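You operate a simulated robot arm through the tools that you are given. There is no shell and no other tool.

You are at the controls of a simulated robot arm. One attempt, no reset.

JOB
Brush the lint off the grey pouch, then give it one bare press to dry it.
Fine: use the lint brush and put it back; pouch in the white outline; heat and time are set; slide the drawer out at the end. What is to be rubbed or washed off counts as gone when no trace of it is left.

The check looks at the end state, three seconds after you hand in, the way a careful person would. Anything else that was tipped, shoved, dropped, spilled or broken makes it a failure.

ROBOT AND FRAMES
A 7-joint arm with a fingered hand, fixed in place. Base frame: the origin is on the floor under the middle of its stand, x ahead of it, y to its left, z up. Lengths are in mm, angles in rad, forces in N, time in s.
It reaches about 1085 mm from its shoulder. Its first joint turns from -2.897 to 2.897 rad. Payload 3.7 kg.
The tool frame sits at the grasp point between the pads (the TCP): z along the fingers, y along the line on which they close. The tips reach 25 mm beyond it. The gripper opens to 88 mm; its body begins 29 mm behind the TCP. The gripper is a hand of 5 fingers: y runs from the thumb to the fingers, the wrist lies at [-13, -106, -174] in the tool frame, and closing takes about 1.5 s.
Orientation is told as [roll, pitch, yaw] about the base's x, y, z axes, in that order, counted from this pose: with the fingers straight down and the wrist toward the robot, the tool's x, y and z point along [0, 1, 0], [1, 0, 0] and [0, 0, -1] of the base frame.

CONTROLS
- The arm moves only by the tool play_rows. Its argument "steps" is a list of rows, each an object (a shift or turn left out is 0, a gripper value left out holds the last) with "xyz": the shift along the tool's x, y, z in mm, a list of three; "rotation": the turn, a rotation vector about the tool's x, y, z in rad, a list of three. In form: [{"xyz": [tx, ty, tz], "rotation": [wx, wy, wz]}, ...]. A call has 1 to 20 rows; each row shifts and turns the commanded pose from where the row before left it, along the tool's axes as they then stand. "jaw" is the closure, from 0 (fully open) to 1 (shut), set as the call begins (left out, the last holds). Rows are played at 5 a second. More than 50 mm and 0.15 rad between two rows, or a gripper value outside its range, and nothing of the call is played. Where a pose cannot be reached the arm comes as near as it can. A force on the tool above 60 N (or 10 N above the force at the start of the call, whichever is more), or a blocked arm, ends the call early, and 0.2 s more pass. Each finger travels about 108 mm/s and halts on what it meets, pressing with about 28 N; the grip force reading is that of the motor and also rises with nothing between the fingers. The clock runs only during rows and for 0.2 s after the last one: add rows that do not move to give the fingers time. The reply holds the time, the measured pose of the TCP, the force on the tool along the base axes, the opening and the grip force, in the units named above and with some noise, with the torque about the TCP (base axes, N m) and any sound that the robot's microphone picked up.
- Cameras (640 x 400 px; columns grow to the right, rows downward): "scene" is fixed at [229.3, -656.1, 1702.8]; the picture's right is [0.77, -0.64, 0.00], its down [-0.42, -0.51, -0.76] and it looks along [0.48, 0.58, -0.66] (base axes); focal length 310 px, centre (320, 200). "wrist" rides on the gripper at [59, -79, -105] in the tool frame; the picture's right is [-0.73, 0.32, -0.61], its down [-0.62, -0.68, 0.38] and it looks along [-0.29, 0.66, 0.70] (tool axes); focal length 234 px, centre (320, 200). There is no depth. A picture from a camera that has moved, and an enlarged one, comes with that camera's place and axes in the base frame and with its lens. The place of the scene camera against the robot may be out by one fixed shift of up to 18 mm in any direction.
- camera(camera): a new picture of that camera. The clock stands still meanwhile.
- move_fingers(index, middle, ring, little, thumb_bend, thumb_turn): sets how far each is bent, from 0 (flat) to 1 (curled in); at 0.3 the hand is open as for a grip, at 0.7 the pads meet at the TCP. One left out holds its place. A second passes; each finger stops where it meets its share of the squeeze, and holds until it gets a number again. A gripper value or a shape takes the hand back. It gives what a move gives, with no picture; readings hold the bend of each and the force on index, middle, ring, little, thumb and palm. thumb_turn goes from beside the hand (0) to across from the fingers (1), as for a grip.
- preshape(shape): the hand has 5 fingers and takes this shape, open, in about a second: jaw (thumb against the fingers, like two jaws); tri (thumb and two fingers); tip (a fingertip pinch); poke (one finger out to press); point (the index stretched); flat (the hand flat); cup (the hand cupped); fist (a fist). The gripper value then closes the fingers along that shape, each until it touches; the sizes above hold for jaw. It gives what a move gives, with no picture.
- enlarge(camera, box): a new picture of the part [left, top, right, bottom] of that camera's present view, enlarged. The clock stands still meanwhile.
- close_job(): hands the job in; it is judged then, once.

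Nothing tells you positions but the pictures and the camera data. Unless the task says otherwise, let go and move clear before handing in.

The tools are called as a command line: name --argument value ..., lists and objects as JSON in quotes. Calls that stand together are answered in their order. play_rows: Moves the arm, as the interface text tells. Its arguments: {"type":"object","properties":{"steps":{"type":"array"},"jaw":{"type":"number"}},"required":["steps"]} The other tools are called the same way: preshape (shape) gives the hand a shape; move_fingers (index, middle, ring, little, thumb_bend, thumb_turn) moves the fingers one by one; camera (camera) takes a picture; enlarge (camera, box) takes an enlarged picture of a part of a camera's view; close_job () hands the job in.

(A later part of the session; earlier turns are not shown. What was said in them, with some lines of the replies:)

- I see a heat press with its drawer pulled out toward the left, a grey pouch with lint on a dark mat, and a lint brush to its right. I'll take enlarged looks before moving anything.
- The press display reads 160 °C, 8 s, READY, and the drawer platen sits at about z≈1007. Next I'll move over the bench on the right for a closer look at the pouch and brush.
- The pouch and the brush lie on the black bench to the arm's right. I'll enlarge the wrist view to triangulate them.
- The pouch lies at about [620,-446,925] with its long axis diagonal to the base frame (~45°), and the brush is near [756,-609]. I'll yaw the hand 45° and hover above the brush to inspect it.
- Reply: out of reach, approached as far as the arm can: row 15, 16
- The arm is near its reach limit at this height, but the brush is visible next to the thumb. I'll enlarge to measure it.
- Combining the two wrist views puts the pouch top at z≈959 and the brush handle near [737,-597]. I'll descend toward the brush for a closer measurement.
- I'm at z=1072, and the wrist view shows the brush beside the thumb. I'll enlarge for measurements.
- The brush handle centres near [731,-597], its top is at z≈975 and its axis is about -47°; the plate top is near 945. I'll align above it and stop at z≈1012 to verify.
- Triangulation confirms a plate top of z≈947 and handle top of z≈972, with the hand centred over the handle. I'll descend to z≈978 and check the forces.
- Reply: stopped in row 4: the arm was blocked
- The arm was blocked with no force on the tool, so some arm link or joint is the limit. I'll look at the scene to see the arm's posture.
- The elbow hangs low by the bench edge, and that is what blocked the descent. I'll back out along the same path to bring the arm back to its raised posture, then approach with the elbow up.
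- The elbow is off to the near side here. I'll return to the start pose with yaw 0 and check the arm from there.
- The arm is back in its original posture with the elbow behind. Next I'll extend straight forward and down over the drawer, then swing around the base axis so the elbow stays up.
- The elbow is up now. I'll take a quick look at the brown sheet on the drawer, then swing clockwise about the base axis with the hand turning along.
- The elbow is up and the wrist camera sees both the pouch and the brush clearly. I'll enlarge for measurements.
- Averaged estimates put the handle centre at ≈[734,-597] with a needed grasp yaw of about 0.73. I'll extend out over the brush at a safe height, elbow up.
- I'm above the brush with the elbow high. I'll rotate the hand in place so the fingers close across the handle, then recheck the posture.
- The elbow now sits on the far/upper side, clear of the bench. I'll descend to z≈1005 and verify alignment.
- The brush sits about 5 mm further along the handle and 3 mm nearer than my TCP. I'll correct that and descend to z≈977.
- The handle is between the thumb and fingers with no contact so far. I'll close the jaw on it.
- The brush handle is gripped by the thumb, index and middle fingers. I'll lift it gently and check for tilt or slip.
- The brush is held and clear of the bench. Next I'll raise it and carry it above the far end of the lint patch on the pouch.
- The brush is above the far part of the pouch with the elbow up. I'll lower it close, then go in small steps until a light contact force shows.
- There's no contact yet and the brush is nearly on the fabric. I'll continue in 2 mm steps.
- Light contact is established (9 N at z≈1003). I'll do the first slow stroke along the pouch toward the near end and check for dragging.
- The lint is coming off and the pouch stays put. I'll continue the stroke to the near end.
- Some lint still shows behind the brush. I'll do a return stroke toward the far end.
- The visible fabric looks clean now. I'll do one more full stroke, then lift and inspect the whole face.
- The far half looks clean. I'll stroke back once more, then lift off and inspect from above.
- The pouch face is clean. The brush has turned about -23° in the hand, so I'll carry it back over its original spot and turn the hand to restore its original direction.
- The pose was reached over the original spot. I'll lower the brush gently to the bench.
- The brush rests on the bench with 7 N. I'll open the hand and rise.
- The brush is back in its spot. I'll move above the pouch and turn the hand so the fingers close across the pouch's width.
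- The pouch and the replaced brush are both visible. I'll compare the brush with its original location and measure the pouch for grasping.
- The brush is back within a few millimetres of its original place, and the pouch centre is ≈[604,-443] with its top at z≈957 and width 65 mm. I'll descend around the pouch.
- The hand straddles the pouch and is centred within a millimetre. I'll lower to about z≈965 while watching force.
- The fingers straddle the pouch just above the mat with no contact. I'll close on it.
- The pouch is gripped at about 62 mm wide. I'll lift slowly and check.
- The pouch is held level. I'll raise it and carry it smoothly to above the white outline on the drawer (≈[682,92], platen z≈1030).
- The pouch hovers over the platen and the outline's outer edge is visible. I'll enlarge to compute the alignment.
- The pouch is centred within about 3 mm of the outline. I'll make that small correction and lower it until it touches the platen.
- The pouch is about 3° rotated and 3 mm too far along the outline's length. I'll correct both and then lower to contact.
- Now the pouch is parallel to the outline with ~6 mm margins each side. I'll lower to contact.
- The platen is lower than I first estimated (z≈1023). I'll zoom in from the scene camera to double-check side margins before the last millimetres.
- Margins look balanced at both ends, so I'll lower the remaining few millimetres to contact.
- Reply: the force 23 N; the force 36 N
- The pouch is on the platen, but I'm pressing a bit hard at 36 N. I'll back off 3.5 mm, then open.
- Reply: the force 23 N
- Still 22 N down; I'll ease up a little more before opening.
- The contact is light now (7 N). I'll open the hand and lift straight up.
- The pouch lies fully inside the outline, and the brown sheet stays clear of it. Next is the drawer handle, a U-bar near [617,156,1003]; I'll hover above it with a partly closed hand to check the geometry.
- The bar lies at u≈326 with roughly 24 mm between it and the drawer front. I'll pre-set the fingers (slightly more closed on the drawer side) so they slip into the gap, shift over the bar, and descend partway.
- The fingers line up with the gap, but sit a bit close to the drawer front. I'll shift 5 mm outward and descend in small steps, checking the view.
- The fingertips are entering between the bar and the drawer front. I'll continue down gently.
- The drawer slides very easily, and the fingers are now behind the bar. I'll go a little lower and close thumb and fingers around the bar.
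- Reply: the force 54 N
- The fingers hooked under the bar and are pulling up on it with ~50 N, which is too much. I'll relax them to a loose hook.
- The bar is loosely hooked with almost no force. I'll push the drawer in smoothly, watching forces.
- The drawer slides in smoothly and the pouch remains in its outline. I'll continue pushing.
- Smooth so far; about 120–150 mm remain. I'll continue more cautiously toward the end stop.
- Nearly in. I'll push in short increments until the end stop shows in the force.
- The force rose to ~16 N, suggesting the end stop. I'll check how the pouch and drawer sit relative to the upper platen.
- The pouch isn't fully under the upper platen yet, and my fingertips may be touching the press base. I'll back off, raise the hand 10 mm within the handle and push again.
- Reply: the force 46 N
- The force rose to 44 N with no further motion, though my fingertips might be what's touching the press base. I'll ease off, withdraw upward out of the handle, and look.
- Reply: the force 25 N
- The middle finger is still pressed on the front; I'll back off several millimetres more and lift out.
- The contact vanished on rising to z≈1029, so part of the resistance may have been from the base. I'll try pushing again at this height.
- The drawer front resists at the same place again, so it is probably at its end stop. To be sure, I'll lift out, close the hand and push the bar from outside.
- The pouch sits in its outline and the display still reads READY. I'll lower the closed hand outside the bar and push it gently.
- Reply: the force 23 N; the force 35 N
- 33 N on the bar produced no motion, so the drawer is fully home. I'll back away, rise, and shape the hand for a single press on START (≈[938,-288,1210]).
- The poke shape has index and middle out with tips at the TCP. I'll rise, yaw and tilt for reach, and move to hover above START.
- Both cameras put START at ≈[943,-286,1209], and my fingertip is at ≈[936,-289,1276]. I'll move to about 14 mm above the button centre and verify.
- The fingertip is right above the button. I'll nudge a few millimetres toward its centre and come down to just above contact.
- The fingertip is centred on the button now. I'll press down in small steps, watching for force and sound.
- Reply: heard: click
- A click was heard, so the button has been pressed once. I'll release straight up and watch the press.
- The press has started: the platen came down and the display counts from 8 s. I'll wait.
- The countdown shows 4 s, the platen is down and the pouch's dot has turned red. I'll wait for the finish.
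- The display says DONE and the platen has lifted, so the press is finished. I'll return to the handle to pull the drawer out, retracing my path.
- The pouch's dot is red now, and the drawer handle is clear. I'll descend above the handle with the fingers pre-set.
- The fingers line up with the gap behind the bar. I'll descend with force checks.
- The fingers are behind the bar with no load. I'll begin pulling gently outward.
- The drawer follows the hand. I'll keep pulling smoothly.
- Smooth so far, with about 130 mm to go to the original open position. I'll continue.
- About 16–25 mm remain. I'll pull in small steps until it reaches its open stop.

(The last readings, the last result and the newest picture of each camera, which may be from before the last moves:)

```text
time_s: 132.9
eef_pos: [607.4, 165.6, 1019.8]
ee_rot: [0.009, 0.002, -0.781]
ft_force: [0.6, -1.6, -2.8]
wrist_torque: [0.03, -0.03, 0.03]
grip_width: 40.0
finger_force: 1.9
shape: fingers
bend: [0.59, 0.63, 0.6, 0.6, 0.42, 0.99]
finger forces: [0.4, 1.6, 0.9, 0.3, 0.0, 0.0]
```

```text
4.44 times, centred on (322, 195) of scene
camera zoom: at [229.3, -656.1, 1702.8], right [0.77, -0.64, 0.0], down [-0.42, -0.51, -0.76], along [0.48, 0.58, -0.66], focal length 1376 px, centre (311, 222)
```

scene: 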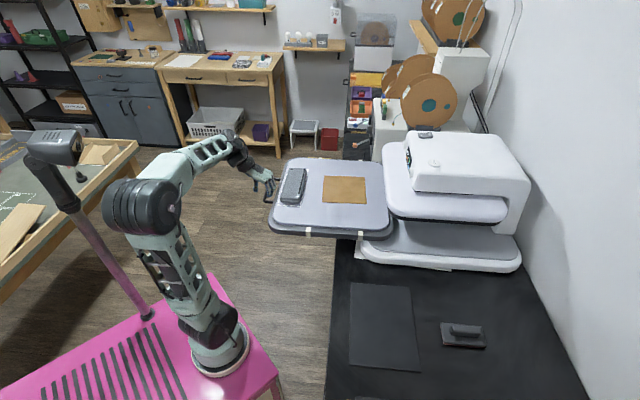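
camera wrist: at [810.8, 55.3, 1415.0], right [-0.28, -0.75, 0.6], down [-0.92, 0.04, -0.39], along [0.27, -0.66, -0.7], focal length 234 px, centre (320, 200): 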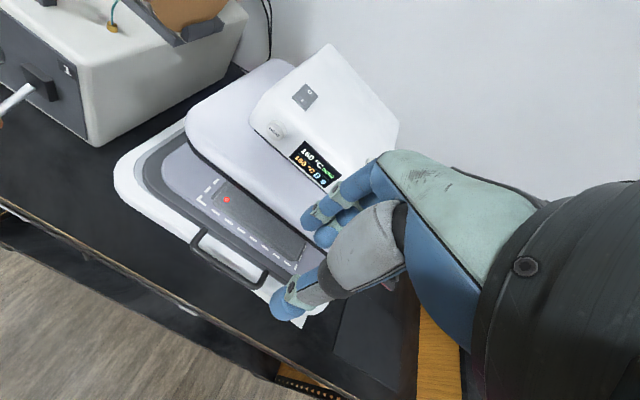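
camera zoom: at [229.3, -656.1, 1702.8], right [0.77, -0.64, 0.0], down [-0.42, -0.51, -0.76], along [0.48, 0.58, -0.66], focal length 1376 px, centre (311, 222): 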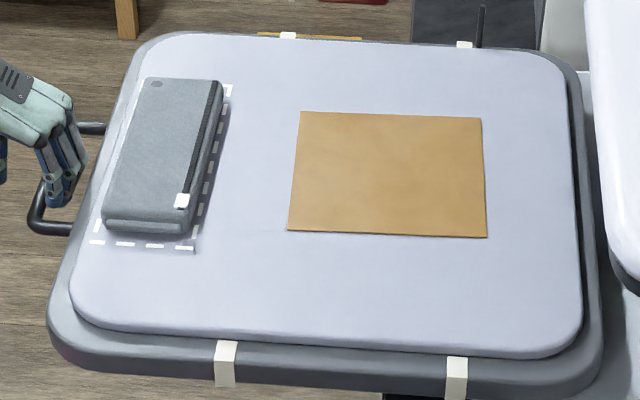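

The drawer edge now matches its original open position. One small extra pull will confirm the stop.

play_rows --steps '[{"xyz": [0, -3, 0]}]'

enlarge --camera "scene" --box '[250, 150, 394, 240]'

```text
time_s: 133.3
eef_pos: [604.9, 168.0, 1018.2]
ee_rot: [0.007, 0.001, -0.779]
ft_force: [5.4, -2.9, -1.9]
wrist_torque: [-0.06, -0.07, 0.13]
grip_width: 40.8
finger_force: 3.6
shape: fingers
bend: [0.58, 0.62, 0.59, 0.59, 0.42, 0.99]
finger forces: [1.4, 2.1, 1.6, 1.6, 0.1, 0.0]
```

```text
4.44 times, centred on (322, 195) of scene
camera zoom: at [229.3, -656.1, 1702.8], right [0.77, -0.64, 0.0], down [-0.42, -0.51, -0.76], along [0.48, 0.58, -0.66], focal length 1376 px, centre (311, 222)
```

zoom: 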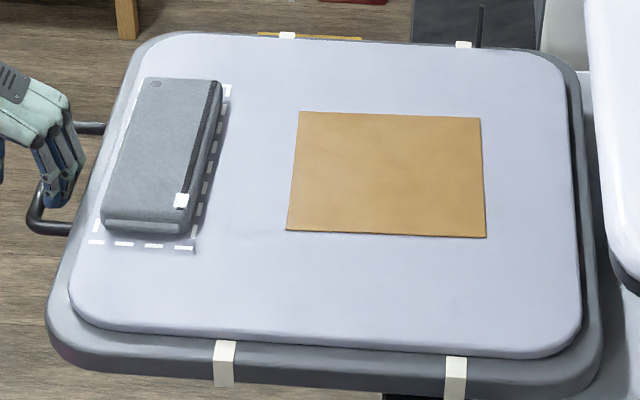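

The force is rising at the open stop, so the drawer is fully out. I'll centre the fingers in the gap and lift clear.

play_rows --steps '[{"xyz": [0, 4, 0]}, {"xyz": [0, 0, -6]}, {"xyz": [0, 0, -8]}]'

play_rows --steps '[{"xyz": [0, 0, -15]}, {"xyz": [0, 0, -20]}, {"xyz": [0, -10, -30]}, {"xyz": [0, -30, -35]}, {"xyz": [0, -35, -35]}, {"xyz": [0, -35, -35]}]'

camera --camera "scene"

camera --camera "wrist"

```text
time_s: 134.1
eef_pos: [608.9, 165.0, 1031.7]
ee_rot: [0.007, 0.001, -0.781]
ft_force: [1.2, -1.3, 0.0]
wrist_torque: [-0.01, -0.05, 0.03]
grip_width: 39.5
finger_force: 0.5
shape: fingers
bend: [0.6, 0.61, 0.61, 0.6, 0.42, 0.99]
finger forces: [0.0, 1.5, 0.0, 0.1, 0.0, 0.1]
```

```text
time_s: 135.5
eef_pos: [528.9, 241.4, 1202.7]
ee_rot: [0.006, 0.003, -0.78]
ft_force: [-0.6, 0.2, 0.1]
wrist_torque: [-0.01, -0.01, -0.01]
grip_width: 39.2
finger_force: 0.1
shape: fingers
bend: [0.6, 0.64, 0.61, 0.6, 0.42, 0.99]
finger forces: [0.1, 0.0, 0.0, 0.0, 0.1, 0.0]
```

```text
taken
```

scene: 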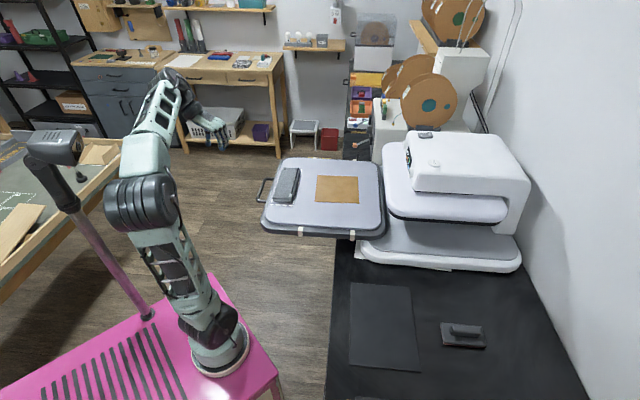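

```text
taken
camera wrist: at [515.6, 338.3, 1309.0], right [-0.28, -0.75, 0.6], down [-0.92, 0.04, -0.39], along [0.27, -0.66, -0.7], focal length 234 px, centre (320, 200)
```

wrist: 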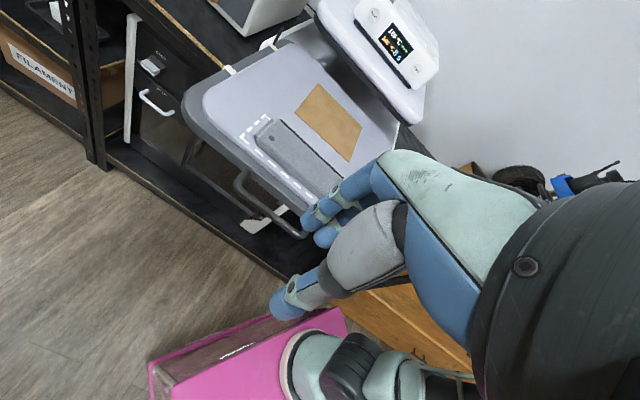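

The hand is clear and everything looks in place. I'll do a last close check of the pouch, the drawer, the display and the brush.

enlarge --camera "scene" --box '[250, 150, 346, 210]'

enlarge --camera "wrist" --box '[210, 70, 386, 230]'

enlarge --camera "wrist" --box '[340, 0, 452, 90]'

enlarge --camera "scene" --box '[330, 270, 530, 395]'

```text
6.67 times, centred on (298, 180) of scene
camera zoom: at [229.3, -656.1, 1702.8], right [0.77, -0.64, 0.0], down [-0.42, -0.51, -0.76], along [0.48, 0.58, -0.66], focal length 2064 px, centre (467, 333)
```

zoom: 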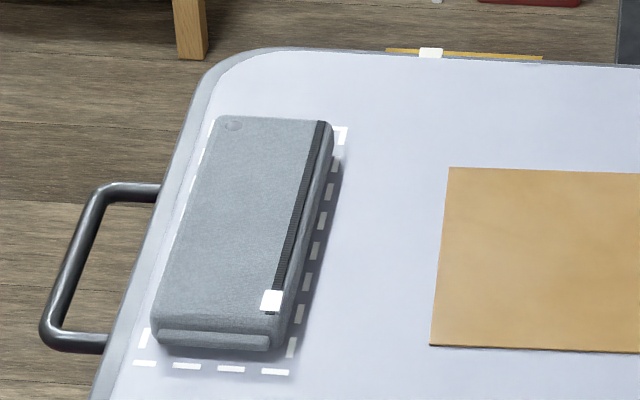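

```text
2.50 times, centred on (298, 150) of wrist
camera zoom: at [515.6, 338.3, 1309.0], right [-0.28, -0.75, 0.6], down [-0.92, 0.04, -0.39], along [0.27, -0.66, -0.7], focal length 585 px, centre (375, 325)
```

zoom: 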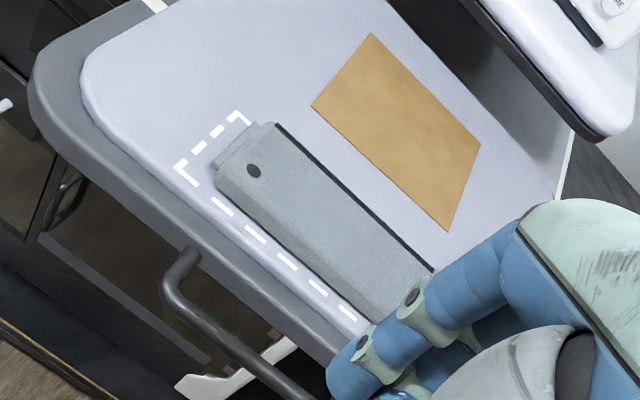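

```text
4.44 times, centred on (396, 45) of wrist
camera zoom: at [515.6, 338.3, 1309.0], right [-0.28, -0.75, 0.6], down [-0.92, 0.04, -0.39], along [0.27, -0.66, -0.7], focal length 1041 px, centre (-18, 889)
```

zoom: 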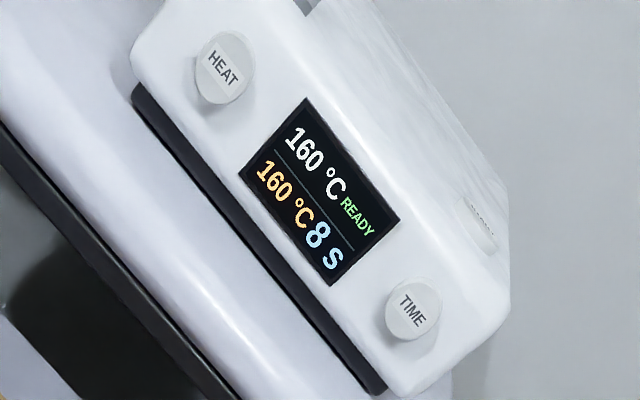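

```text
3.20 times, centred on (430, 332) of scene
camera zoom: at [229.3, -656.1, 1702.8], right [0.77, -0.64, 0.0], down [-0.42, -0.51, -0.76], along [0.48, 0.58, -0.66], focal length 991 px, centre (-32, -224)
```

zoom: 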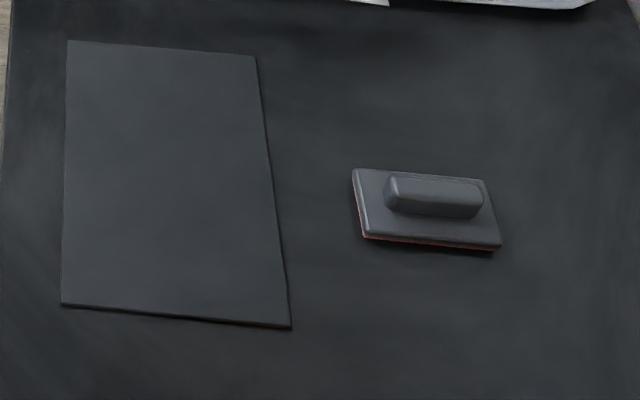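

The pouch is lint-free inside the white outline, the press is back to READY after one press, the drawer is fully out, and the brush is back where it was. The arm is clear, so I'm handing in the job.

close_job

```text
The job is handed in.
```

The pouch has been brushed clean and given one bare press, and the job is handed in.

- **Lint:** no trace was visible on the pouch face after four strokes with the lint brush.
- **Brush:** it is back on the bench within a few millimetres of where it started, facing the same way.
- **Press:** START was pressed once. The display counted down from 8 s at 160 °C, showed DONE, and is now back to READY. The brown sheet stayed off the pouch.
- **Coverage:** at the drawer's inner stop, about 16–20 mm of the pouch's handle-side edge was not under the upper platen. Pushing harder (33–44 N) did not move the drawer further in.
- **Pouch and drawer:** the pouch is inside the white outline, and the drawer is fully out. The arm is clear of both.
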